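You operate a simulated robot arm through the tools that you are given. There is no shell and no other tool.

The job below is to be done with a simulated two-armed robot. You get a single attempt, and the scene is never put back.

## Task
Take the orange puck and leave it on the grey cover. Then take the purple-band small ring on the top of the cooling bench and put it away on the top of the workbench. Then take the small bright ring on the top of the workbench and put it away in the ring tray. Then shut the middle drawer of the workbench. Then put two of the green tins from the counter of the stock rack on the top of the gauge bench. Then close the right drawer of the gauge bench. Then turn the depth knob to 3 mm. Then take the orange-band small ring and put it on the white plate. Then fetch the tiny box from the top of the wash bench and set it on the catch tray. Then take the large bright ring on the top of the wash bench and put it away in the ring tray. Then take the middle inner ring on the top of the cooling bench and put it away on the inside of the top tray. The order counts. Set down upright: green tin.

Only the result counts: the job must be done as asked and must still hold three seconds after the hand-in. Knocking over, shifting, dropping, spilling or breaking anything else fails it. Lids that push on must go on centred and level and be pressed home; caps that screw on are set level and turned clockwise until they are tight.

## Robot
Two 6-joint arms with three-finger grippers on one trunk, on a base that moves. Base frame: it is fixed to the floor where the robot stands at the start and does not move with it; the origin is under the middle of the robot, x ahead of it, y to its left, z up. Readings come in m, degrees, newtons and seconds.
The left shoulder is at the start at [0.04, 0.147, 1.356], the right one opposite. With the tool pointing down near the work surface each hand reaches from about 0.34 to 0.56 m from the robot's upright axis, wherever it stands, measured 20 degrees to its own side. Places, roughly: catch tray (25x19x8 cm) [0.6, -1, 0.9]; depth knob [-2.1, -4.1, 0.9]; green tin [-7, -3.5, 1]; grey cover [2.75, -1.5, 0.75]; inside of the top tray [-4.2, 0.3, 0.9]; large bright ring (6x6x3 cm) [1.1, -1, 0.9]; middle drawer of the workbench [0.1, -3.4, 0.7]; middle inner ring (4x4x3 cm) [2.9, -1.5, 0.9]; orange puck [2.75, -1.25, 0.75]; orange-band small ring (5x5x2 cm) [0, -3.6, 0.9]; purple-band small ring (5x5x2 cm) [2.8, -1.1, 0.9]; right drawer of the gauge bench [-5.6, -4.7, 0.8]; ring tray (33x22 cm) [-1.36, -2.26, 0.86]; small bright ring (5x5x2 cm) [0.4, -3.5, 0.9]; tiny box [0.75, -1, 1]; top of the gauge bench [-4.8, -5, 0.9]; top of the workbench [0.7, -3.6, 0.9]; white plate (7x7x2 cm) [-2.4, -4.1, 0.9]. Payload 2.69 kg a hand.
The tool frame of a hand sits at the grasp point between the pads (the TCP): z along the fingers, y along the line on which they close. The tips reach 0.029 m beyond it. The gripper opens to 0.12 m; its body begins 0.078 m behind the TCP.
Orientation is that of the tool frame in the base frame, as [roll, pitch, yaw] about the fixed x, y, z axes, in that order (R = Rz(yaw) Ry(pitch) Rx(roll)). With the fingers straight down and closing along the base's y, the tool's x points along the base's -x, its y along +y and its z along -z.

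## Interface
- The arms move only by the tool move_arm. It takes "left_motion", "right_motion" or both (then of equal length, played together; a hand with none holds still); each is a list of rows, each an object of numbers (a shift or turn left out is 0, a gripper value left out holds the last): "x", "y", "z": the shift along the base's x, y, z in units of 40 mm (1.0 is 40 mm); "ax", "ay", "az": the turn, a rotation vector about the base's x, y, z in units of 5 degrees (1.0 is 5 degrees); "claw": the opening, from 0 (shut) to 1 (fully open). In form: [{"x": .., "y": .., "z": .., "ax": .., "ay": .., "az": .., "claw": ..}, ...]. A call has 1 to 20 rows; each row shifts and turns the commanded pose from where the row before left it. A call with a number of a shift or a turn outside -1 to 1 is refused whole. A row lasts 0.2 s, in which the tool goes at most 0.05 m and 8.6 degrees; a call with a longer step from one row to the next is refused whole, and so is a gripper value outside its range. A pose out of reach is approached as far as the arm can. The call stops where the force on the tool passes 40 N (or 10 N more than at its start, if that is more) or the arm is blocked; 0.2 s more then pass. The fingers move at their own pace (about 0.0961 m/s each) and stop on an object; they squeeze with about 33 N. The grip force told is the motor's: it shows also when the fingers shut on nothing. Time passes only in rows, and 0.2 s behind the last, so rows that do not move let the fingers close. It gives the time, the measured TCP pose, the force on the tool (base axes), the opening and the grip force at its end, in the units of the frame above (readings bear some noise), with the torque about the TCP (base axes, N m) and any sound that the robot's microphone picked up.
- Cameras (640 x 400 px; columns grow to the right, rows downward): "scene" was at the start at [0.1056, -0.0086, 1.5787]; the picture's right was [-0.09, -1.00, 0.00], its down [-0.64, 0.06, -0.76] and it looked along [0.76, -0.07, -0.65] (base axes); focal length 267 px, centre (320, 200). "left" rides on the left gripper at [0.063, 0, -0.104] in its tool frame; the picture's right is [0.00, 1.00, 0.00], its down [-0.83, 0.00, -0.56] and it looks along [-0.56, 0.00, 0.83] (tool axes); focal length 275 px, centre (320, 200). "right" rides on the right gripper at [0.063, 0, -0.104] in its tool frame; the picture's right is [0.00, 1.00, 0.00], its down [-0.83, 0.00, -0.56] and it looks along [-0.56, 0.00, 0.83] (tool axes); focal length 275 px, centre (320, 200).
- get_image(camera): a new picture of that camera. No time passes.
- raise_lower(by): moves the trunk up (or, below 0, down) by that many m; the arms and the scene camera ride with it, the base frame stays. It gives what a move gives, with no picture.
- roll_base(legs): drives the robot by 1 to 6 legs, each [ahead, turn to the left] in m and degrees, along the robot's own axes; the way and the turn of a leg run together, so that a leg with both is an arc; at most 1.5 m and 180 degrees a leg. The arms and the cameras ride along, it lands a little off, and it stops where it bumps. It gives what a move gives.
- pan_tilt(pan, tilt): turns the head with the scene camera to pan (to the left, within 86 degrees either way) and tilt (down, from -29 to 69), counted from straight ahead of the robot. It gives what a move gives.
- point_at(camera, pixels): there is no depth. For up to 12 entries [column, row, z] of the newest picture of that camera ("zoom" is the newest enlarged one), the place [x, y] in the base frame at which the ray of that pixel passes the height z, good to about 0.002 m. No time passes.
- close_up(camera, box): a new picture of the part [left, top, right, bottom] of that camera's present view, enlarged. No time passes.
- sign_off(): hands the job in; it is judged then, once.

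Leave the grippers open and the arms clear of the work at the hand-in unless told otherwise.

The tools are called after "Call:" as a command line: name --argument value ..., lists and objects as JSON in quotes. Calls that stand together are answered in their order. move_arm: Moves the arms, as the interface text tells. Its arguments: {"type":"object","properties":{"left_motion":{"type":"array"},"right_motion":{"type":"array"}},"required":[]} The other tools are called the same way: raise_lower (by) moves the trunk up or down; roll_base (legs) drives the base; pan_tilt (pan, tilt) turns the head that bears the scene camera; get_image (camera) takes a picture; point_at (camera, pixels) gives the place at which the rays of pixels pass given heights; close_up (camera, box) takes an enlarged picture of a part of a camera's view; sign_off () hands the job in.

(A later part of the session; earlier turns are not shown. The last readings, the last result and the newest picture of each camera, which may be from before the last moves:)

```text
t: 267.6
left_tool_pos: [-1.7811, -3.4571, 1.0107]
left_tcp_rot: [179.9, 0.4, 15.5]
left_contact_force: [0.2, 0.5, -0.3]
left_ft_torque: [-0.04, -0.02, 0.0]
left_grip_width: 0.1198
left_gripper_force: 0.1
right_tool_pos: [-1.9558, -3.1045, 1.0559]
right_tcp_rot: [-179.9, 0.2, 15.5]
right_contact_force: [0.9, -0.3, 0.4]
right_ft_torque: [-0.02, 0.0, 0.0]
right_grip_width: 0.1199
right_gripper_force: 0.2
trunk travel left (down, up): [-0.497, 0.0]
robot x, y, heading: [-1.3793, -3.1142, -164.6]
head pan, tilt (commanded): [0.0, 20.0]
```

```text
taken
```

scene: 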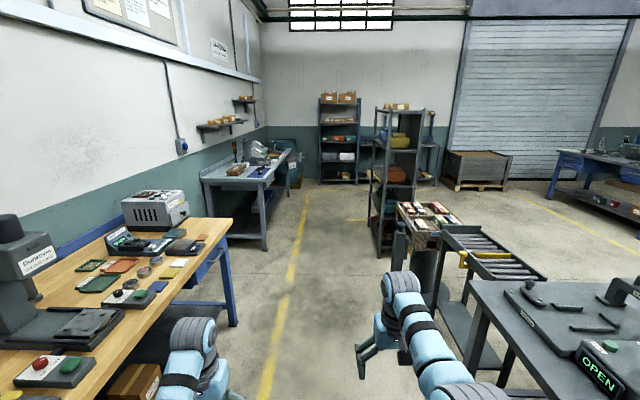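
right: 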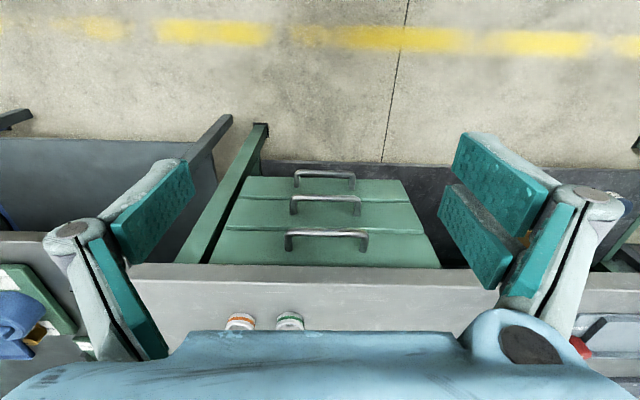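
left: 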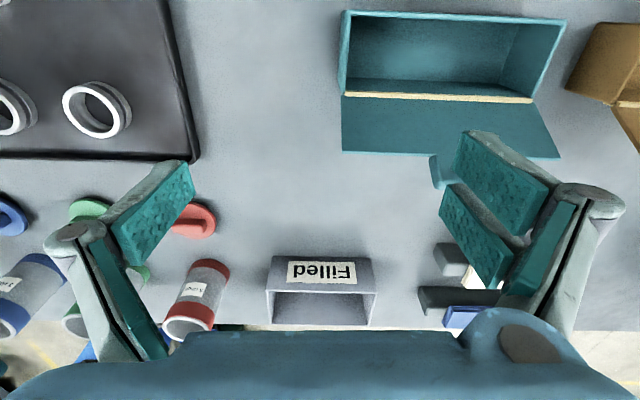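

The aisle runs ahead with a wooden bench on the left, a rack on the right and benches beyond. I measure obstacle feet.

Call:
point_at --camera "scene" --pixels '[[235, 325, 0.0], [232, 222, 0.88], [265, 250, 0.0], [385, 258, 0.0], [430, 318, 0.0], [320, 182, 0.0], [440, 235, 0.88], [290, 160, 0.9], [205, 182, 0.9], [350, 185, 0.0], [372, 300, 0.0]]'

Call:
close_up --camera "scene" --box '[180, 80, 480, 270]'

```text
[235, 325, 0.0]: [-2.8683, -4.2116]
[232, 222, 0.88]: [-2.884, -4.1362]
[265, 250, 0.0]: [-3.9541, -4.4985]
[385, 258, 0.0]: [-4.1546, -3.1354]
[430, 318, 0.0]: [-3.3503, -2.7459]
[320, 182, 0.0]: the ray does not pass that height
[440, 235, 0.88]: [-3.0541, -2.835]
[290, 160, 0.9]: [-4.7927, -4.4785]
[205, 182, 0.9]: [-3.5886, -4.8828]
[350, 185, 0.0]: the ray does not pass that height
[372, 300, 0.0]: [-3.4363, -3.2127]
```

```text
2.11 times, centred on (330, 175) of scene
```

zoom: 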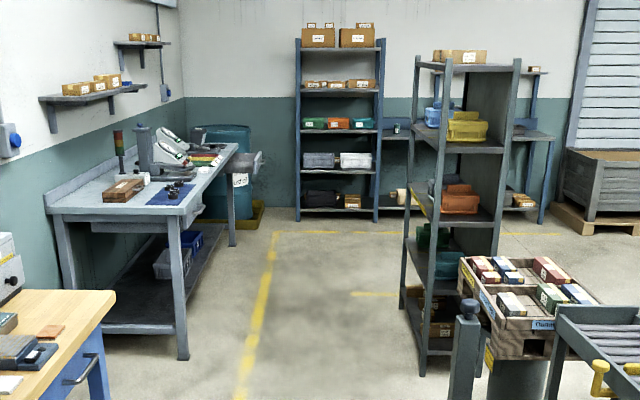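

The way at v≈−2.65 (aisle centre) is free. I drive 3 m west.

Call:
roll_base --legs '[[1.5, 0], [1.5, 0]]'

Call:
get_image --camera "scene"

Call:
pan_tilt --pan 60 --tilt 30

Call:
get_image --camera "scene"

Call:
pan_tilt --pan -40 --tilt 25

Call:
get_image --camera "scene"

```text
t: 282.1
left_tool_pos: [-4.6466, -4.3376, 1.01]
left_tcp_rot: [179.7, 0.4, 18.2]
left_contact_force: [-0.6, 0.4, 0.4]
left_ft_torque: [-0.03, 0.03, -0.01]
left_grip_width: 0.12
left_gripper_force: 0.1
right_tool_pos: [-4.8374, -3.9942, 1.0577]
right_tcp_rot: [-179.9, 0.4, 18.2]
right_contact_force: [-0.1, -0.4, -0.7]
right_ft_torque: [-0.03, 0.0, 0.0]
right_grip_width: 0.1199
right_gripper_force: 0.1
trunk travel left (down, up): [-0.497, 0.0]
robot x, y, heading: [-4.2637, -3.9707, -161.7]
head pan, tilt (commanded): [0.0, 20.0]
```

```text
taken
```

scene: 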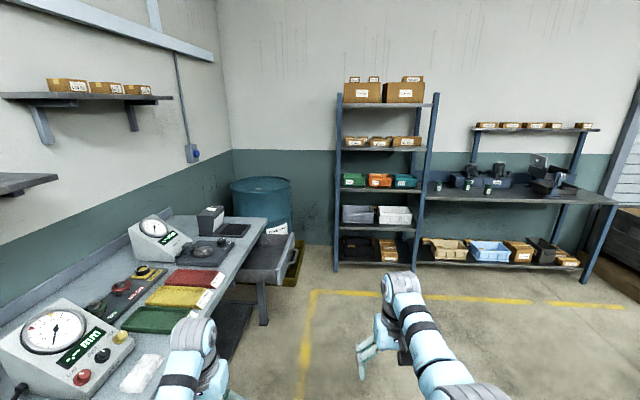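

```text
t: 283.4
left_tool_pos: [-4.6461, -4.3379, 1.0097]
left_tcp_rot: [179.9, 0.5, 18.1]
left_contact_force: [0.4, -0.3, -0.1]
left_ft_torque: [-0.03, 0.01, 0.01]
left_grip_width: 0.1199
left_gripper_force: 0.1
right_tool_pos: [-4.8375, -3.9946, 1.0579]
right_tcp_rot: [180.0, 0.2, 18.2]
right_contact_force: [0.8, 0.3, -0.3]
right_ft_torque: [-0.02, 0.01, 0.01]
right_grip_width: 0.12
right_gripper_force: 0.1
trunk travel left (down, up): [-0.497, 0.0]
robot x, y, heading: [-4.2616, -3.9751, -161.5]
head pan, tilt (commanded): [60.0, 30.0]
```

```text
taken
```

scene: 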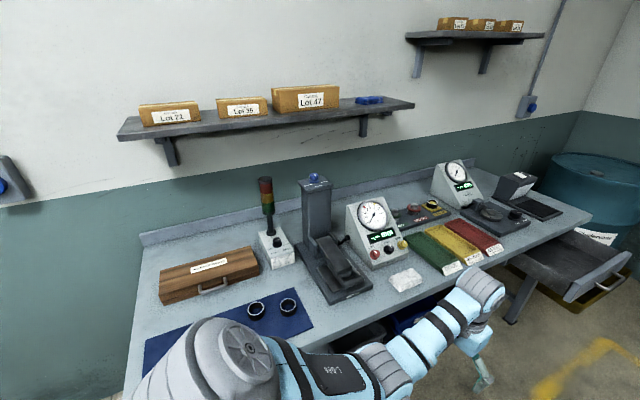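

```text
t: 285.2
left_tool_pos: [-4.6477, -4.3379, 1.0096]
left_tcp_rot: [179.8, 0.5, 18.2]
left_contact_force: [0.6, 0.2, 0.7]
left_ft_torque: [0.02, -0.04, 0.02]
left_grip_width: 0.12
left_gripper_force: 0.1
right_tool_pos: [-4.8383, -3.9949, 1.0572]
right_tcp_rot: [-179.9, 0.2, 18.2]
right_contact_force: [0.2, 0.5, 1.0]
right_ft_torque: [0.01, 0.01, 0.01]
right_grip_width: 0.1199
right_gripper_force: 0.0
trunk travel left (down, up): [-0.497, 0.0]
robot x, y, heading: [-4.2634, -3.9738, -161.8]
head pan, tilt (commanded): [-40.0, 25.0]
```

```text
taken
```

scene: 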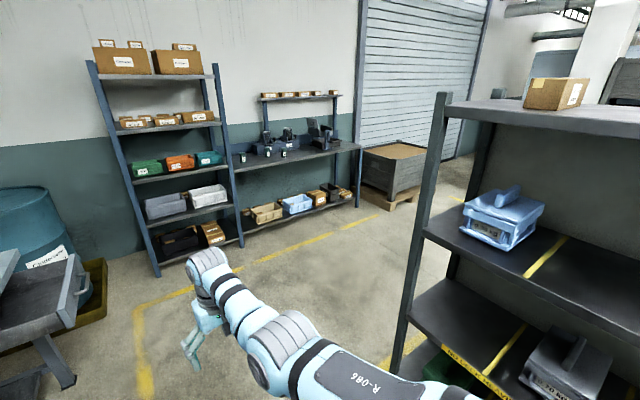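

The stock rack's counter is at (290,150) in this picture. I zoom in on it.

Call:
close_up --camera "scene" --box '[220, 80, 380, 220]'

Call:
point_at --camera "scene" --pixels '[[240, 245, 0.0], [356, 207, 0.0], [436, 380, 0.5], [268, 152, 0.95], [283, 153, 0.95], [242, 158, 0.95], [360, 148, 0.9], [236, 165, 0.9]]'

```text
2.86 times, centred on (300, 150) of scene
```

zoom: 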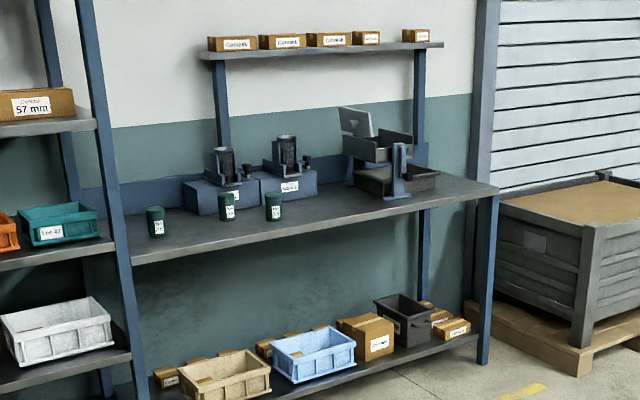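

```text
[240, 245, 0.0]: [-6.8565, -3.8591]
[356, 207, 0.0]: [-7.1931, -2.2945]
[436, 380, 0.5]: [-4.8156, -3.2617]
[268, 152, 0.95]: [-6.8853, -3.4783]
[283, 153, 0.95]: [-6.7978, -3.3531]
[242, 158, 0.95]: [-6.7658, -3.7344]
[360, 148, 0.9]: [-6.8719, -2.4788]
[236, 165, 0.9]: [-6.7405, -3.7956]
```

Three green tins stand on the counter. I'll take one with each hand. I drive west past the middle rack, then north, and turn to face the counter (heading −165°).

Call:
roll_base --legs '[[0, -3.2], [0.95, 0], [0, -64], [1.2, 0], [0, 64]]'

Call:
pan_tilt --pan 0 --tilt 35

Call:
get_image --camera "scene"

```text
t: 301.9
left_tool_pos: [-6.351, -3.5828, 1.01]
left_tcp_rot: [179.8, 0.5, 11.7]
left_contact_force: [-0.7, 0.6, 0.7]
left_ft_torque: [0.03, 0.0, 0.05]
left_grip_width: 0.12
left_gripper_force: 0.1
right_tool_pos: [-6.5022, -3.2207, 1.0572]
right_tcp_rot: [-179.9, 0.2, 11.7]
right_contact_force: [-0.2, 0.1, -0.2]
right_ft_torque: [-0.05, 0.02, 0.01]
right_grip_width: 0.1199
right_gripper_force: 0.1
trunk travel left (down, up): [-0.497, 0.0]
robot x, y, heading: [-5.9296, -3.2629, -168.3]
head pan, tilt (commanded): [-40.0, 25.0]
```

```text
t: 303.0
left_tool_pos: [-6.351, -3.5829, 1.0099]
left_tcp_rot: [179.7, 0.5, 11.7]
left_contact_force: [-0.2, 0.6, 0.1]
left_ft_torque: [0.01, -0.01, -0.02]
left_grip_width: 0.1201
left_gripper_force: 0.1
right_tool_pos: [-6.5016, -3.2217, 1.0568]
right_tcp_rot: [-179.9, 0.2, 11.7]
right_contact_force: [0.3, 0.3, -0.2]
right_ft_torque: [-0.02, -0.04, 0.02]
right_grip_width: 0.1201
right_gripper_force: 0.0
trunk travel left (down, up): [-0.497, 0.0]
robot x, y, heading: [-5.9297, -3.2642, -168.1]
head pan, tilt (commanded): [0.0, 35.0]
```

```text
taken
```

scene: 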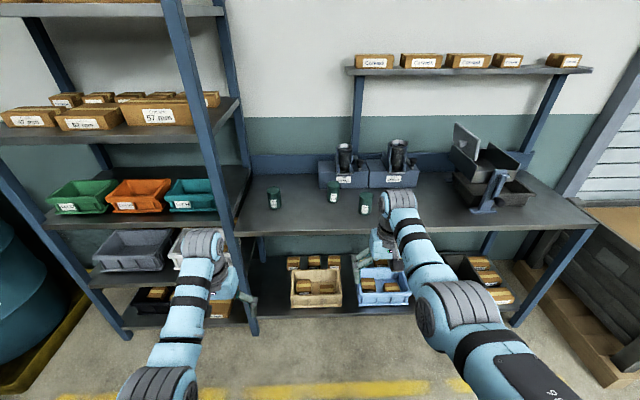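

Tins at (274,198), (333,191), (365,203). I correct the heading by +3° and triangulate with the right camera.

Call:
roll_base --legs '[[0, 3]]'

Call:
get_image --camera "scene"

Call:
get_image --camera "right"

Call:
close_up --camera "scene" --box '[220, 140, 420, 250]'

```text
t: 303.8
left_tool_pos: [-6.3345, -3.6036, 1.0111]
left_tcp_rot: [179.7, 0.5, 14.8]
left_contact_force: [-0.7, 0.4, 0.6]
left_ft_torque: [-0.03, 0.02, -0.04]
left_grip_width: 0.1203
left_gripper_force: 0.0
right_tool_pos: [-6.5038, -3.2497, 1.0559]
right_tcp_rot: [179.9, 0.3, 14.8]
right_contact_force: [-1.4, 0.6, -0.3]
right_ft_torque: [0.0, -0.05, -0.01]
right_grip_width: 0.12
right_gripper_force: 0.1
trunk travel left (down, up): [-0.497, 0.0]
robot x, y, heading: [-5.926, -3.265, -165.3]
head pan, tilt (commanded): [0.0, 35.0]
```

```text
taken
```

scene: 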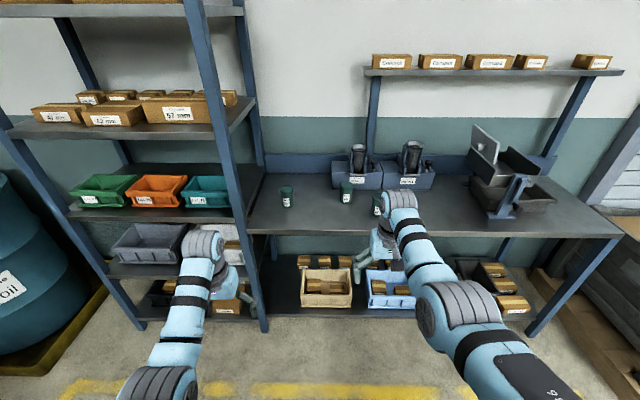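

```text
taken
```

right: 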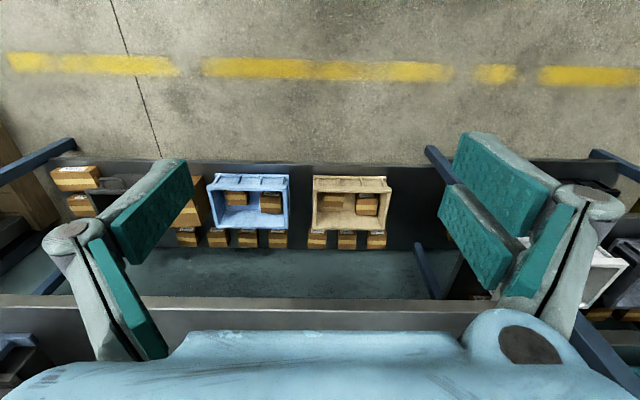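

```text
3.20 times, centred on (320, 195) of scene
```

zoom: 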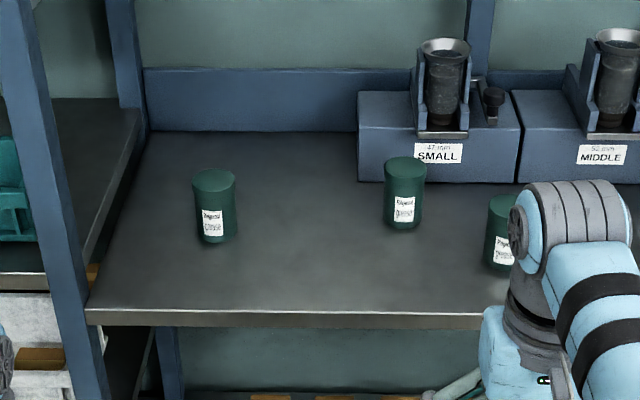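

I measure tin bases and the counter's front edge at assumed heights.

Call:
point_at --camera "zoom" --pixels '[[215, 240, 0.86], [215, 240, 0.92], [404, 227, 0.86], [404, 227, 0.92], [498, 268, 0.86], [498, 268, 0.92], [215, 180, 0.95], [300, 316, 0.86], [300, 316, 0.92], [95, 316, 0.86], [480, 316, 0.86], [440, 178, 0.86]]'

```text
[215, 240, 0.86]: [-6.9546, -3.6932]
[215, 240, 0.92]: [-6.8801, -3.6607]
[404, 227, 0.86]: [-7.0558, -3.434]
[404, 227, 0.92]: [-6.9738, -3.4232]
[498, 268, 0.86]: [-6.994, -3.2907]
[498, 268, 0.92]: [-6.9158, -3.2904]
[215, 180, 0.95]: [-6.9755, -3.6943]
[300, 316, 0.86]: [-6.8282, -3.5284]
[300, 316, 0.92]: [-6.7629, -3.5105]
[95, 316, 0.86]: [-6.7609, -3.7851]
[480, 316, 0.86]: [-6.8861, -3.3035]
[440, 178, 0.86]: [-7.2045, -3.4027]
```

I'll take the front tin T3 with the right hand and T2 with the left (T1 is too near the tall rack). I move the left hand inwards and up first, then approach.

Call:
move_arm --left_motion '[{"x": -0.6, "y": 0.66, "z": 0.75}, {"x": -0.6, "y": 0.66, "z": 0.75}, {"x": -0.6, "y": 0.66, "z": 0.75}]'

Call:
roll_base --legs '[[0, -6], [0.45, 0], [0, 6]]'

Call:
get_image --camera "scene"

Call:
get_image --camera "right"

Call:
get_image --camera "left"

```text
t: 304.6
left_tool_pos: [-6.4059, -3.523, 1.0997]
left_tcp_rot: [179.7, 0.5, 14.8]
left_contact_force: [0.4, -0.3, 0.8]
left_ft_torque: [-0.01, -0.02, 0.04]
left_grip_width: 0.1199
left_gripper_force: 0.0
right_tool_pos: [-6.5036, -3.2496, 1.0559]
right_tcp_rot: [179.9, 0.2, 14.8]
right_contact_force: [-0.7, 0.4, -0.3]
right_ft_torque: [0.0, 0.03, 0.03]
right_grip_width: 0.1198
right_gripper_force: 0.0
trunk travel left (down, up): [-0.497, 0.0]
robot x, y, heading: [-5.9256, -3.2624, -165.2]
head pan, tilt (commanded): [0.0, 35.0]
```

```text
t: 308.4
left_tool_pos: [-6.8477, -3.5972, 1.1014]
left_tcp_rot: [179.8, 0.4, 15.3]
left_contact_force: [-1.1, 1.4, 0.7]
left_ft_torque: [-0.02, 0.01, 0.0]
left_grip_width: 0.12
left_gripper_force: 0.1
right_tool_pos: [-6.9487, -3.3257, 1.056]
right_tcp_rot: [179.8, 0.2, 15.3]
right_contact_force: [0.4, 0.0, 0.1]
right_ft_torque: [0.04, 0.01, 0.01]
right_grip_width: 0.12
right_gripper_force: 0.1
trunk travel left (down, up): [-0.497, 0.0]
robot x, y, heading: [-6.3713, -3.3355, -164.8]
head pan, tilt (commanded): [0.0, 35.0]
```

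```text
taken
```

scene: 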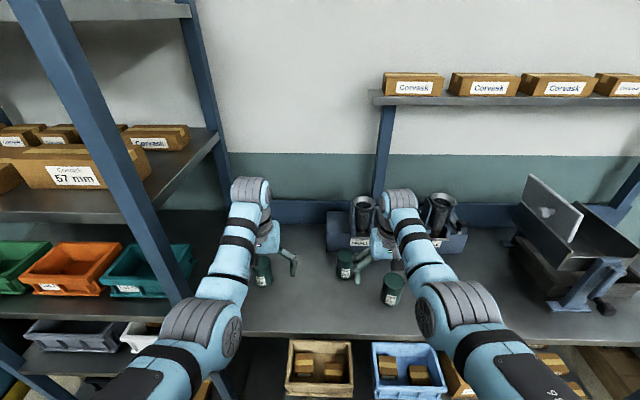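

```text
taken
```

right: 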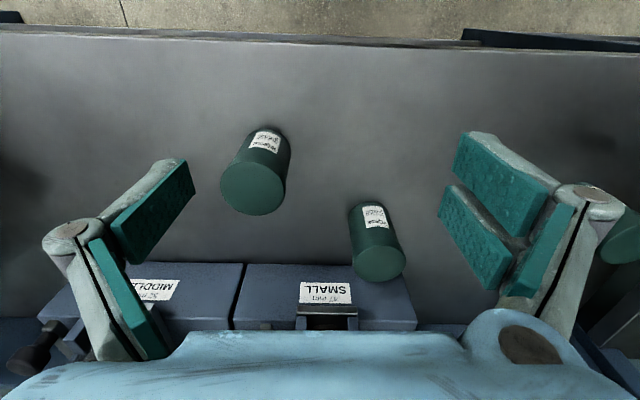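

```text
taken
```

left: 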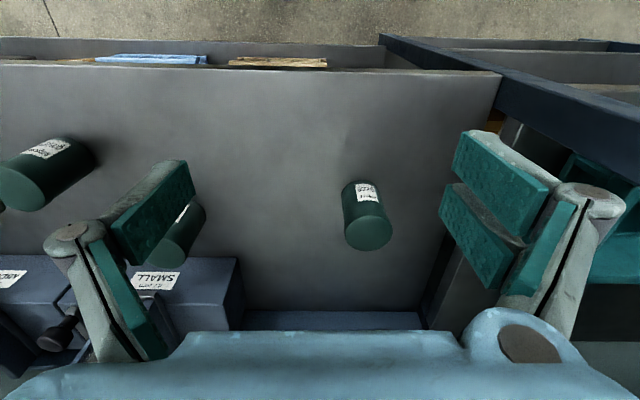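

I triangulate T3's lid: scene (394,281) and right cam (252,190), and T2's lid: scene (345,256), right cam (377,258).

Call:
point_at --camera "scene" --pixels '[[394, 281, 0.92], [394, 281, 0.95], [394, 281, 0.98], [345, 256, 0.92], [345, 256, 0.95], [345, 256, 0.98], [300, 336, 0.86]]'

Call:
point_at --camera "right" --pixels '[[252, 190, 0.92], [252, 190, 0.95], [252, 190, 0.98], [377, 262, 0.92], [377, 262, 0.95], [377, 262, 0.98], [277, 130, 0.86], [300, 40, 0.86]]'

Call:
point_at --camera "left" --pixels '[[369, 231, 0.92], [369, 231, 0.95], [360, 185, 0.86]]'

```text
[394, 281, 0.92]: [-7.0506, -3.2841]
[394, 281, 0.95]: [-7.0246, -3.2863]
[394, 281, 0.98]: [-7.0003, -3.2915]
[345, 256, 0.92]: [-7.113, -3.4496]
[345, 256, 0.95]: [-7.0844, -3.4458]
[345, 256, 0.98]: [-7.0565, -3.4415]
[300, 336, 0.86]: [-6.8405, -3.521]
```

```text
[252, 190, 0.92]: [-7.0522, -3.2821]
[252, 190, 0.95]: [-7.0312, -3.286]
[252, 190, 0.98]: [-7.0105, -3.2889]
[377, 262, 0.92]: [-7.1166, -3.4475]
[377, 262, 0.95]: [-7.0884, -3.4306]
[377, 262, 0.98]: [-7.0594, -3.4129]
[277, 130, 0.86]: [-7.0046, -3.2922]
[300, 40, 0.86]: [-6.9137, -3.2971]
```

```text
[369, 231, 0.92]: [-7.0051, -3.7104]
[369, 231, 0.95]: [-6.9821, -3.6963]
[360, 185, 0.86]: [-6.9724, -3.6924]
```

Tin tops are at z≈0.92: T3 (−7.051,−3.283), T2 (−7.114,−3.449). I turn right 6° and go forward 0.105 m to bring the right hand over T3.

Call:
roll_base --legs '[[0, -6], [0.105, 0]]'

Call:
get_image --camera "right"

Call:
get_image --camera "scene"

```text
t: 310.5
left_tool_pos: [-6.9789, -3.5645, 1.1015]
left_tcp_rot: [-179.9, 1.9, 9.3]
left_contact_force: [-0.9, 0.4, 0.3]
left_ft_torque: [0.0, -0.11, 0.03]
left_grip_width: 0.1198
left_gripper_force: 0.0
right_tool_pos: [-7.0467, -3.285, 1.054]
right_tcp_rot: [-179.8, -0.5, 9.2]
right_contact_force: [-1.7, -0.4, -0.2]
right_ft_torque: [0.0, -0.13, 0.04]
right_grip_width: 0.1199
right_gripper_force: 0.1
trunk travel left (down, up): [-0.497, 0.0]
robot x, y, heading: [-6.4757, -3.3534, -170.8]
head pan, tilt (commanded): [0.0, 35.0]
stopped in leg 2: the robot was blocked; the commanded pose is now the measured one
```

```text
taken
```

right: 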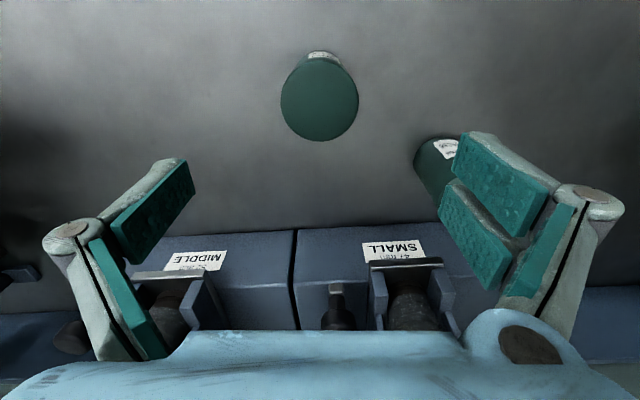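

```text
taken
```

scene: 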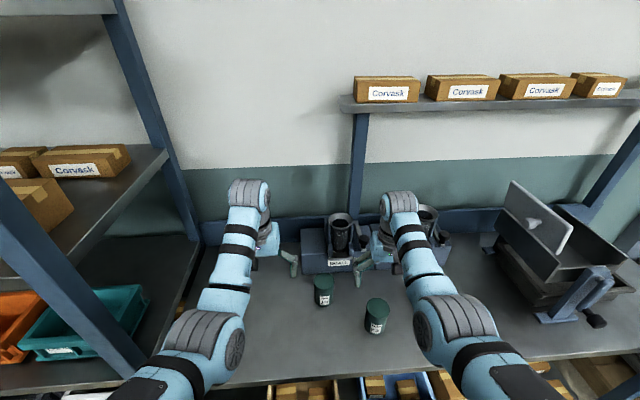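

The right hand is right over T3: lid at (319,97). I measure the lid's width, then lower.

Call:
point_at --camera "right" --pixels '[[319, 97, 0.918], [281, 97, 0.918], [358, 97, 0.918]]'

Call:
move_arm --right_motion '[{"z": -0.7}, {"z": -0.7}]'

Call:
get_image --camera "right"

```text
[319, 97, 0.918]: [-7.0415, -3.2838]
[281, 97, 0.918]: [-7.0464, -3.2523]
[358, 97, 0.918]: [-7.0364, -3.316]
```

```text
t: 311.1
left_tool_pos: [-6.9711, -3.5634, 1.1035]
left_tcp_rot: [179.9, 2.2, 9.3]
left_contact_force: [-0.1, -0.7, -1.3]
left_ft_torque: [0.03, -0.06, -0.04]
left_grip_width: 0.1201
left_gripper_force: 0.0
right_tool_pos: [-7.0384, -3.2838, 1.0018]
right_tcp_rot: [180.0, 0.1, 9.2]
right_contact_force: [-0.2, -0.5, -0.5]
right_ft_torque: [0.01, -0.05, -0.02]
right_grip_width: 0.1202
right_gripper_force: 0.1
trunk travel left (down, up): [-0.497, 0.0]
robot x, y, heading: [-6.476, -3.3547, -170.6]
head pan, tilt (commanded): [0.0, 35.0]
```

```text
taken
```

right: 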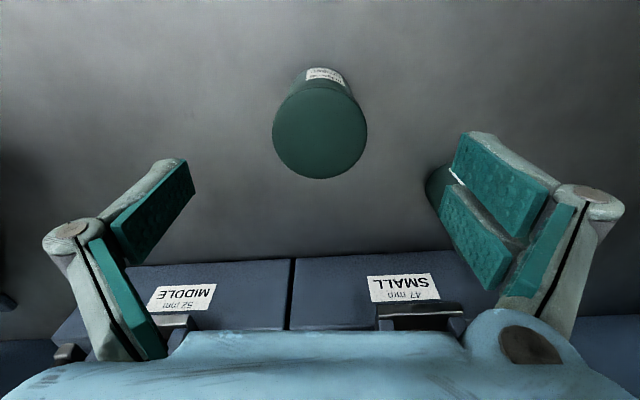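

Tin is ~64 mm wide. TCP is 3 mm off centre. I lower the trunk 0.115 and close gently.

Call:
raise_lower --by -0.112

Call:
get_image --camera "right"

Call:
get_image --camera "left"

```text
t: 312.6
left_tool_pos: [-6.9697, -3.5645, 0.993]
left_tcp_rot: [-179.9, 2.3, 9.3]
left_contact_force: [0.5, -1.0, 0.1]
left_ft_torque: [-0.01, -0.01, -0.01]
left_grip_width: 0.1199
left_gripper_force: 0.1
right_tool_pos: [-7.0373, -3.284, 0.8907]
right_tcp_rot: [-179.9, 0.1, 9.2]
right_contact_force: [-0.4, -0.3, -0.7]
right_ft_torque: [0.0, -0.02, 0.03]
right_grip_width: 0.12
right_gripper_force: 0.1
trunk travel left (down, up): [-0.385, 0.112]
robot x, y, heading: [-6.4804, -3.3548, -170.8]
head pan, tilt (commanded): [0.0, 35.0]
```

```text
taken
```

right: 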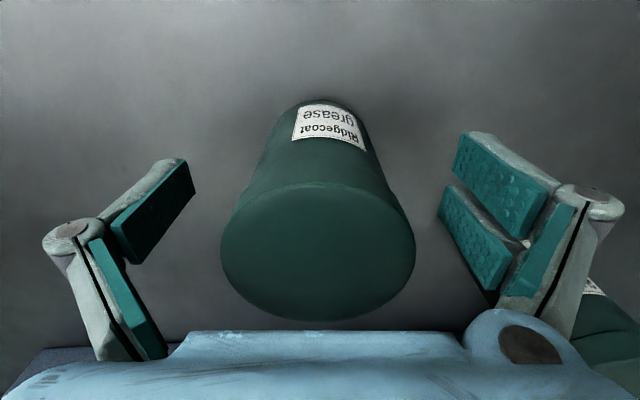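

```text
taken
```

left: 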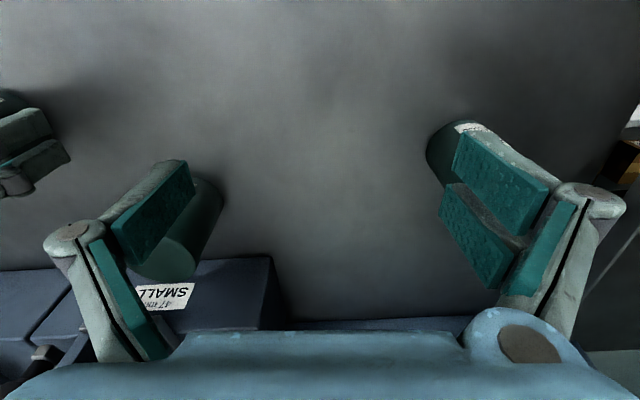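

The tin stands between the pads with its lid ~4 cm above the TCP, well below the palm. I close the right gripper.

Call:
move_arm --right_motion '[{"claw": 0.4}, {"claw": 0.4}, {"claw": 0.4}, {"claw": 0.4}]'

Call:
raise_lower --by 0.03

Call:
get_image --camera "right"

```text
t: 313.6
left_tool_pos: [-6.9693, -3.5639, 0.9931]
left_tcp_rot: [-179.9, 2.3, 9.3]
left_contact_force: [0.4, -0.1, -0.4]
left_ft_torque: [0.02, 0.02, 0.02]
left_grip_width: 0.1198
left_gripper_force: 0.1
right_tool_pos: [-7.0387, -3.2839, 0.8907]
right_tcp_rot: [-179.8, 0.0, 9.2]
right_contact_force: [0.1, 0.7, 1.9]
right_ft_torque: [0.13, 0.02, 0.04]
right_grip_width: 0.059
right_gripper_force: 32.8
trunk travel left (down, up): [-0.385, 0.112]
robot x, y, heading: [-6.4763, -3.3547, -170.5]
head pan, tilt (commanded): [0.0, 35.0]
```

```text
t: 314.3
left_tool_pos: [-6.9684, -3.5628, 1.0257]
left_tcp_rot: [-179.9, 2.4, 9.3]
left_contact_force: [-0.3, -0.3, 0.1]
left_ft_torque: [0.0, 0.0, 0.02]
left_grip_width: 0.1199
left_gripper_force: 0.0
right_tool_pos: [-7.0368, -3.2837, 0.9202]
right_tcp_rot: [-179.9, 0.2, 9.1]
right_contact_force: [0.1, -0.3, -1.2]
right_ft_torque: [-0.02, 0.01, -0.05]
right_grip_width: 0.0587
right_gripper_force: 33.3
trunk travel left (down, up): [-0.415, 0.082]
robot x, y, heading: [-6.4792, -3.3512, -170.7]
head pan, tilt (commanded): [0.0, 35.0]
```

```text
taken
```

right: 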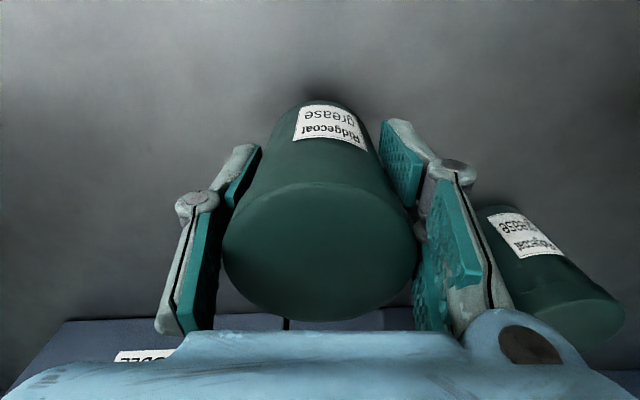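

Tin T3 is lifted. I raise the trunk and the right hand, then back off 0.35 m.

Call:
raise_lower --by 0.082

Call:
move_arm --right_motion '[{"z": 1}, {"z": 1}, {"z": 1}, {"z": 0.6}]'

Call:
roll_base --legs '[[-0.35, 0]]'

Call:
get_image --camera "scene"

```text
t: 315.5
left_tool_pos: [-6.9687, -3.5628, 1.1053]
left_tcp_rot: [-179.8, 2.3, 9.3]
left_contact_force: [-0.6, 0.6, -1.1]
left_ft_torque: [0.01, 0.02, -0.01]
left_grip_width: 0.12
left_gripper_force: 0.1
right_tool_pos: [-7.0384, -3.2839, 1.0023]
right_tcp_rot: [-179.9, 0.0, 9.2]
right_contact_force: [-0.7, 0.0, -1.8]
right_ft_torque: [-0.01, -0.01, 0.0]
right_grip_width: 0.0589
right_gripper_force: 33.0
trunk travel left (down, up): [-0.497, 0.0]
robot x, y, heading: [-6.4751, -3.3503, -170.4]
head pan, tilt (commanded): [0.0, 35.0]
```

```text
t: 316.5
left_tool_pos: [-6.97, -3.5632, 1.105]
left_tcp_rot: [-179.9, 2.3, 9.3]
left_contact_force: [0.7, -0.1, 0.5]
left_ft_torque: [-0.03, 0.01, 0.01]
left_grip_width: 0.1199
left_gripper_force: 0.0
right_tool_pos: [-7.0438, -3.2843, 1.143]
right_tcp_rot: [-180.0, 0.0, 9.1]
right_contact_force: [0.0, -0.7, -2.4]
right_ft_torque: [0.0, -0.02, -0.03]
right_grip_width: 0.0589
right_gripper_force: 32.6
right hand out of reach, approached as far as the arm can: row 4
trunk travel left (down, up): [-0.497, 0.0]
robot x, y, heading: [-6.4789, -3.3505, -170.8]
head pan, tilt (commanded): [0.0, 35.0]
```

```text
t: 318.8
left_tool_pos: [-6.6227, -3.5068, 1.1038]
left_tcp_rot: [-179.9, 2.0, 9.4]
left_contact_force: [-0.5, 0.4, -0.7]
left_ft_torque: [-0.03, -0.05, -0.01]
left_grip_width: 0.1199
left_gripper_force: 0.0
right_tool_pos: [-6.6963, -3.2281, 1.1415]
right_tcp_rot: [180.0, -0.1, 9.3]
right_contact_force: [-1.0, -0.7, -2.1]
right_ft_torque: [-0.02, -0.02, 0.01]
right_grip_width: 0.0589
right_gripper_force: 33.0
trunk travel left (down, up): [-0.497, 0.0]
robot x, y, heading: [-6.1224, -3.298, -170.3]
head pan, tilt (commanded): [0.0, 35.0]
```

```text
taken
```

scene: 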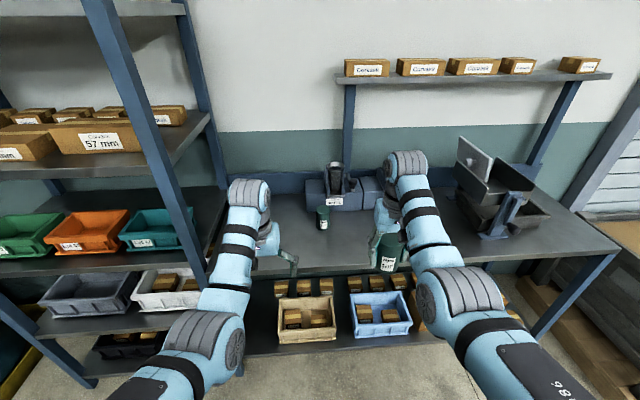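

I level the left hand and do the sidestep: turn right 55°, go 0.28 m, turn left 60°.

Call:
move_arm --left_motion '[{"ay": -0.45, "ax": 0.075}]'

Call:
roll_base --legs '[[0, -55], [0.28, 0], [0, 60.3]]'

Call:
get_image --camera "scene"

Call:
get_image --camera "left"

```text
t: 319.2
left_tool_pos: [-6.6273, -3.5071, 1.1013]
left_tcp_rot: [-179.8, -0.1, 9.3]
left_contact_force: [-1.0, 0.1, -0.3]
left_ft_torque: [-0.04, -0.02, 0.02]
left_grip_width: 0.1199
left_gripper_force: 0.2
left hand out of reach, approached as far as the arm can: row 1
right_tool_pos: [-6.6932, -3.2277, 1.1438]
right_tcp_rot: [-179.9, 0.0, 9.4]
right_contact_force: [0.6, 0.1, -1.5]
right_ft_torque: [0.01, 0.01, 0.04]
right_grip_width: 0.0588
right_gripper_force: 32.6
trunk travel left (down, up): [-0.497, 0.0]
robot x, y, heading: [-6.1248, -3.2977, -170.5]
head pan, tilt (commanded): [0.0, 35.0]
```

```text
t: 326.2
left_tool_pos: [-6.8033, -3.3523, 1.1022]
left_tcp_rot: [-179.9, 0.0, 14.5]
left_contact_force: [0.6, 0.6, 0.6]
left_ft_torque: [0.02, -0.01, 0.01]
left_grip_width: 0.12
left_gripper_force: 0.1
right_tool_pos: [-6.8963, -3.0795, 1.1433]
right_tcp_rot: [180.0, -0.1, 14.4]
right_contact_force: [0.2, 0.2, -1.7]
right_ft_torque: [-0.03, 0.01, 0.02]
right_grip_width: 0.0588
right_gripper_force: 32.9
trunk travel left (down, up): [-0.497, 0.0]
robot x, y, heading: [-6.3233, -3.0982, -165.7]
head pan, tilt (commanded): [0.0, 35.0]
```

```text
taken
```

scene: 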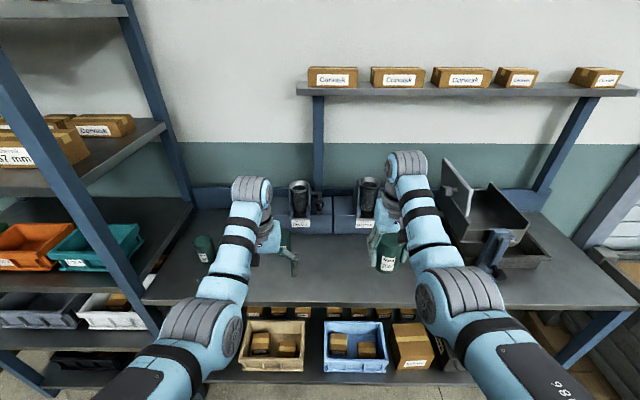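

```text
taken
```

left: 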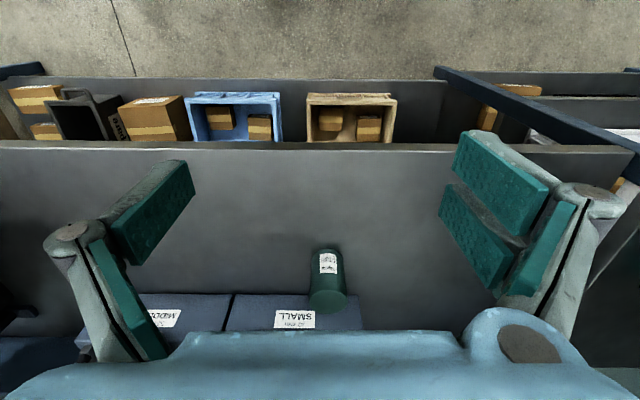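

T2 is 0.325 m ahead of the left hand. I check the MIDDLE block and tube under the right hand's path.

Call:
point_at --camera "scene" --pixels '[[355, 233, 0.85], [368, 182, 1.0], [368, 182, 1.05], [300, 183, 1.0], [375, 233, 0.85], [335, 232, 0.85]]'

Call:
get_image --camera "right"

```text
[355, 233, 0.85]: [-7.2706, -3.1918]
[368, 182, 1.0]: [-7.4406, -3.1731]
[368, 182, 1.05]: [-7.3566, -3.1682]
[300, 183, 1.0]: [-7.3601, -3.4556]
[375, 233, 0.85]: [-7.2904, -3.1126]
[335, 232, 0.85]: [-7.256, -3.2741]
```

```text
taken
```

right: 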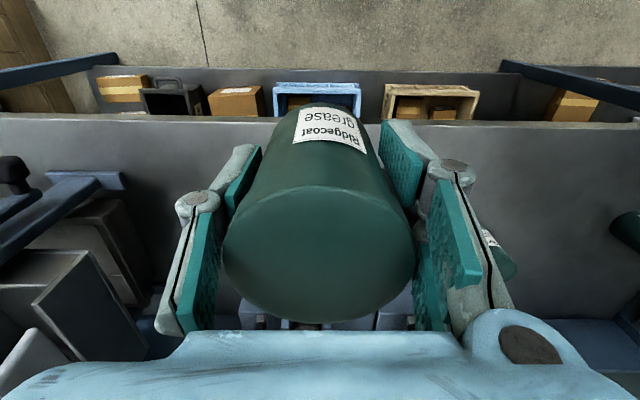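

Clear. I drive forward 0.2 m, then check.

Call:
roll_base --legs '[[0.2, 0]]'

Call:
get_image --camera "left"

Call:
get_image --camera "right"

```text
t: 327.8
left_tool_pos: [-6.9907, -3.403, 1.1029]
left_tcp_rot: [-179.9, 0.2, 14.7]
left_contact_force: [0.5, 0.0, 0.0]
left_ft_torque: [0.03, 0.02, -0.02]
left_grip_width: 0.1205
left_gripper_force: 0.1
right_tool_pos: [-7.0832, -3.1323, 1.1463]
right_tcp_rot: [-179.8, 0.3, 14.6]
right_contact_force: [0.6, 0.1, -0.5]
right_ft_torque: [-0.04, -0.01, -0.03]
right_grip_width: 0.0588
right_gripper_force: 33.4
trunk travel left (down, up): [-0.497, 0.0]
robot x, y, heading: [-6.5163, -3.1452, -165.3]
head pan, tilt (commanded): [0.0, 35.0]
```

```text
taken
```

left: 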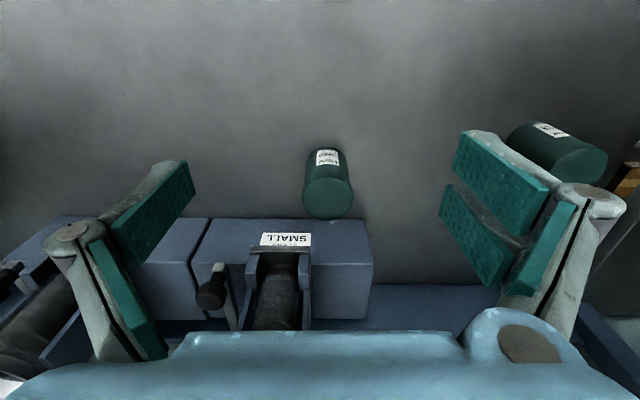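

```text
taken
```

right: 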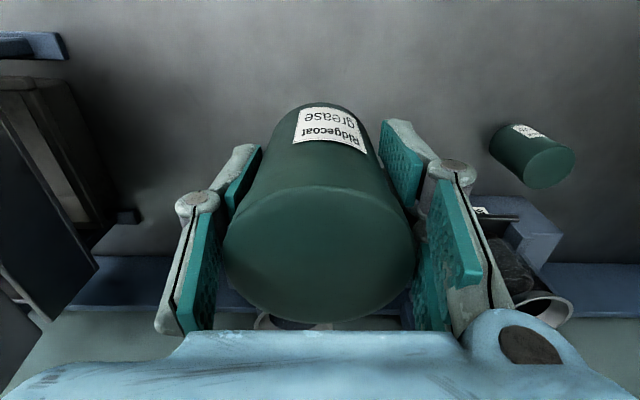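

I check T2's lid position from the left camera.

Call:
point_at --camera "left" --pixels '[[328, 196, 0.92], [302, 196, 0.92], [352, 196, 0.92], [260, 300, 0.97], [300, 265, 0.97], [540, 155, 0.92]]'

```text
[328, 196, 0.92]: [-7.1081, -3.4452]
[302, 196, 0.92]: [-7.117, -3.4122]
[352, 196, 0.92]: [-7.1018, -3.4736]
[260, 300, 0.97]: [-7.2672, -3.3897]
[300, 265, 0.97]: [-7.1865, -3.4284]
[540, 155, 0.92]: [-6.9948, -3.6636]
```

T2 is 0.124 m ahead of the left hand. I drive forward 0.12 m.

Call:
roll_base --legs '[[0.12, 0]]'

Call:
get_image --camera "left"

Call:
get_image --camera "scene"

```text
t: 329.0
left_tool_pos: [-7.0963, -3.4299, 1.1077]
left_tcp_rot: [180.0, 0.6, 14.7]
left_contact_force: [0.8, 0.8, -1.0]
left_ft_torque: [-0.02, 0.04, 0.03]
left_grip_width: 0.12
left_gripper_force: 0.1
right_tool_pos: [-7.1905, -3.1585, 1.1498]
right_tcp_rot: [-179.9, 0.7, 14.6]
right_contact_force: [0.0, 0.2, -1.9]
right_ft_torque: [0.03, -0.01, -0.01]
right_grip_width: 0.0589
right_gripper_force: 33.7
trunk travel left (down, up): [-0.497, 0.0]
robot x, y, heading: [-6.6302, -3.1772, -165.4]
head pan, tilt (commanded): [0.0, 35.0]
```

```text
taken
```

left: 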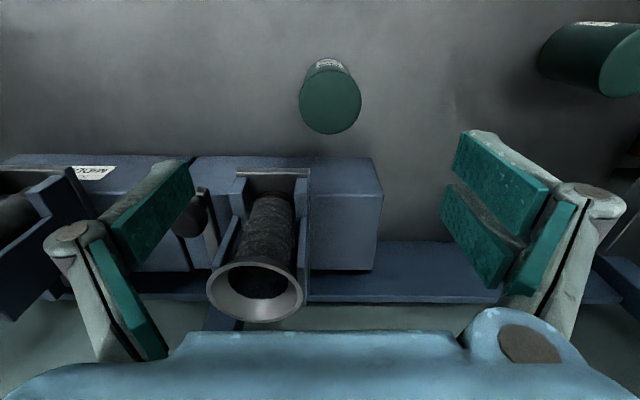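

```text
taken
```

scene: 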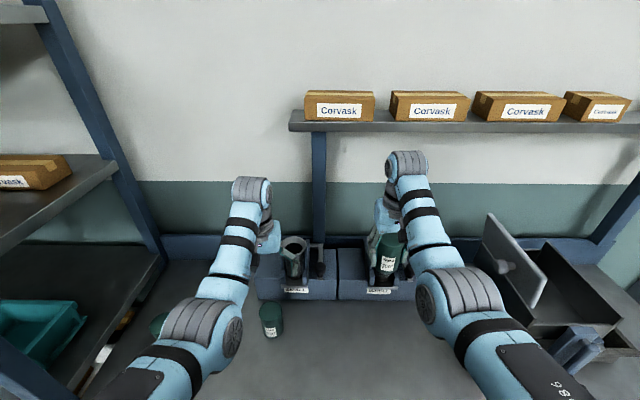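

I verify the tube's position relative to where my left fingers will go down.

Call:
point_at --camera "left" --pixels '[[330, 101, 0.92], [258, 265, 1.0], [258, 265, 1.04], [260, 170, 0.93], [210, 160, 0.92], [380, 158, 0.92]]'

```text
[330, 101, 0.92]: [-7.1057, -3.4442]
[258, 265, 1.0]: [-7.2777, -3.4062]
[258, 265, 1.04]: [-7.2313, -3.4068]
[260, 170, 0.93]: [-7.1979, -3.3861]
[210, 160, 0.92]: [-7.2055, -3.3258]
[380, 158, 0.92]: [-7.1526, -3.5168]
```

Clear of tube and block. I align the left hand by (−9,−14) mm, lower the arm to ~1.03, then the trunk.

Call:
move_arm --left_motion '[{"x": -0.235, "y": -0.36}, {"z": -0.9}, {"z": -0.9}, {}]'

Call:
get_image --camera "left"

```text
t: 330.0
left_tool_pos: [-7.1169, -3.4491, 1.0281]
left_tcp_rot: [-179.9, -0.1, 14.8]
left_contact_force: [0.4, -1.3, -0.5]
left_ft_torque: [-0.04, 0.0, -0.01]
left_grip_width: 0.1199
left_gripper_force: 0.1
right_tool_pos: [-7.2021, -3.1626, 1.1421]
right_tcp_rot: [-180.0, 0.0, 14.6]
right_contact_force: [-0.1, -1.0, -1.4]
right_ft_torque: [0.01, -0.02, 0.01]
right_grip_width: 0.0587
right_gripper_force: 33.3
trunk travel left (down, up): [-0.497, 0.0]
robot x, y, heading: [-6.6318, -3.178, -165.2]
head pan, tilt (commanded): [0.0, 35.0]
```

```text
taken
```

left: 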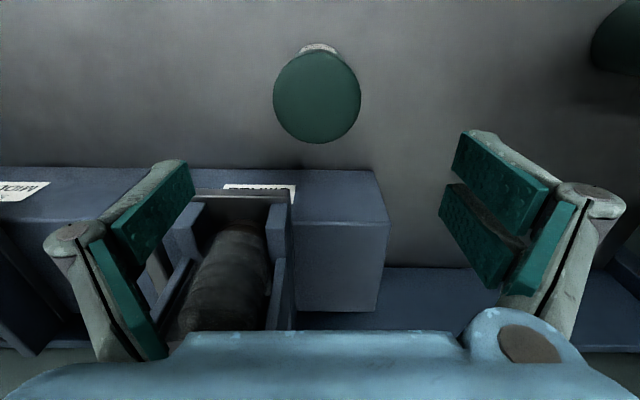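

I re-measure T2 relative to the hand.

Call:
point_at --camera "left" --pixels '[[317, 97, 0.92], [273, 97, 0.92], [361, 97, 0.92], [317, 53, 0.92], [317, 143, 0.92]]'

```text
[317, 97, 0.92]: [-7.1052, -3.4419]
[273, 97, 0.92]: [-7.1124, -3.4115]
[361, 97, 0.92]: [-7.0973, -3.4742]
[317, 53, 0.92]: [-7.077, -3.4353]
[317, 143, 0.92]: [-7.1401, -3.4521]
```

TCP is ~11 mm too far forward; I shift it back with the arm and lower.

Call:
move_arm --left_motion '[{"x": 0.25, "y": 0.14}, {}]'

Call:
raise_lower --by -0.138

Call:
get_image --camera "left"

Call:
get_image --camera "right"

```text
t: 330.6
left_tool_pos: [-7.1071, -3.4427, 1.0288]
left_tcp_rot: [-179.9, 0.0, 14.7]
left_contact_force: [0.3, 0.4, 0.6]
left_ft_torque: [0.02, 0.01, -0.03]
left_grip_width: 0.1201
left_gripper_force: 0.0
right_tool_pos: [-7.1999, -3.1621, 1.1436]
right_tcp_rot: [-180.0, 0.1, 14.6]
right_contact_force: [-0.1, 0.8, -1.5]
right_ft_torque: [0.0, 0.0, 0.0]
right_grip_width: 0.0588
right_gripper_force: 33.1
trunk travel left (down, up): [-0.497, 0.0]
robot x, y, heading: [-6.6287, -3.1775, -165.2]
head pan, tilt (commanded): [0.0, 35.0]
```

```text
t: 332.3
left_tool_pos: [-7.1056, -3.4437, 0.8911]
left_tcp_rot: [-179.9, 0.1, 14.7]
left_contact_force: [-0.1, -0.2, 0.6]
left_ft_torque: [0.0, 0.01, 0.03]
left_grip_width: 0.1202
left_gripper_force: 0.1
right_tool_pos: [-7.1996, -3.1626, 1.0062]
right_tcp_rot: [-179.9, 0.2, 14.6]
right_contact_force: [0.4, -0.4, -1.3]
right_ft_torque: [-0.02, -0.03, 0.0]
right_grip_width: 0.059
right_gripper_force: 33.3
trunk travel left (down, up): [-0.359, 0.138]
robot x, y, heading: [-6.6294, -3.1785, -165.4]
head pan, tilt (commanded): [0.0, 35.0]
```

```text
taken
```

left: 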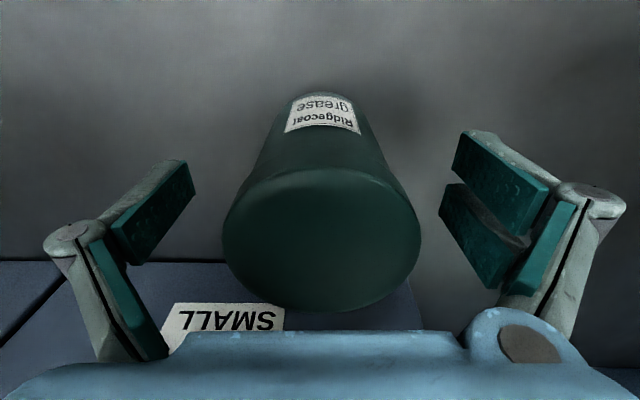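

```text
taken
```

right: 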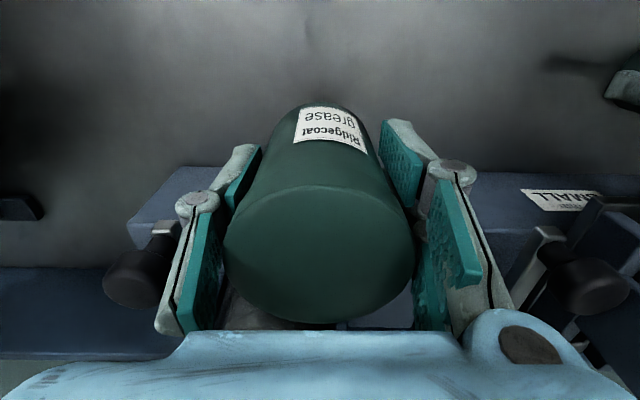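

T2 is between the left pads. I close the left gripper and raise the trunk.

Call:
move_arm --left_motion '[{"claw": 0.4}, {"claw": 0.4}, {"claw": 0.4}, {"claw": 0.4}]'

Call:
raise_lower --by 0.138

Call:
get_image --camera "left"

```text
t: 333.3
left_tool_pos: [-7.106, -3.4431, 0.8918]
left_tcp_rot: [-179.9, 0.0, 14.7]
left_contact_force: [-0.7, -1.0, 1.1]
left_ft_torque: [-0.08, 0.02, -0.06]
left_grip_width: 0.0587
left_gripper_force: 33.1
right_tool_pos: [-7.1999, -3.1624, 1.0064]
right_tcp_rot: [-179.9, 0.1, 14.5]
right_contact_force: [-0.1, -0.1, -2.0]
right_ft_torque: [-0.02, -0.03, 0.0]
right_grip_width: 0.0589
right_gripper_force: 32.8
trunk travel left (down, up): [-0.359, 0.138]
robot x, y, heading: [-6.63, -3.1788, -165.4]
head pan, tilt (commanded): [0.0, 35.0]
```

```text
t: 334.9
left_tool_pos: [-7.1066, -3.4416, 1.0295]
left_tcp_rot: [-179.9, 0.1, 14.7]
left_contact_force: [-0.7, 0.1, -2.0]
left_ft_torque: [0.03, -0.01, -0.02]
left_grip_width: 0.0585
left_gripper_force: 33.3
right_tool_pos: [-7.2007, -3.1627, 1.1436]
right_tcp_rot: [-179.9, 0.1, 14.7]
right_contact_force: [-0.4, 0.6, -1.4]
right_ft_torque: [0.03, -0.01, 0.03]
right_grip_width: 0.0584
right_gripper_force: 32.7
trunk travel left (down, up): [-0.497, 0.0]
robot x, y, heading: [-6.6292, -3.1744, -165.3]
head pan, tilt (commanded): [0.0, 35.0]
```

```text
taken
```

left: 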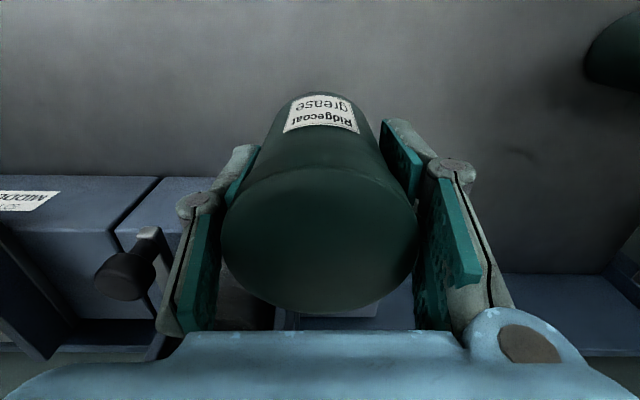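

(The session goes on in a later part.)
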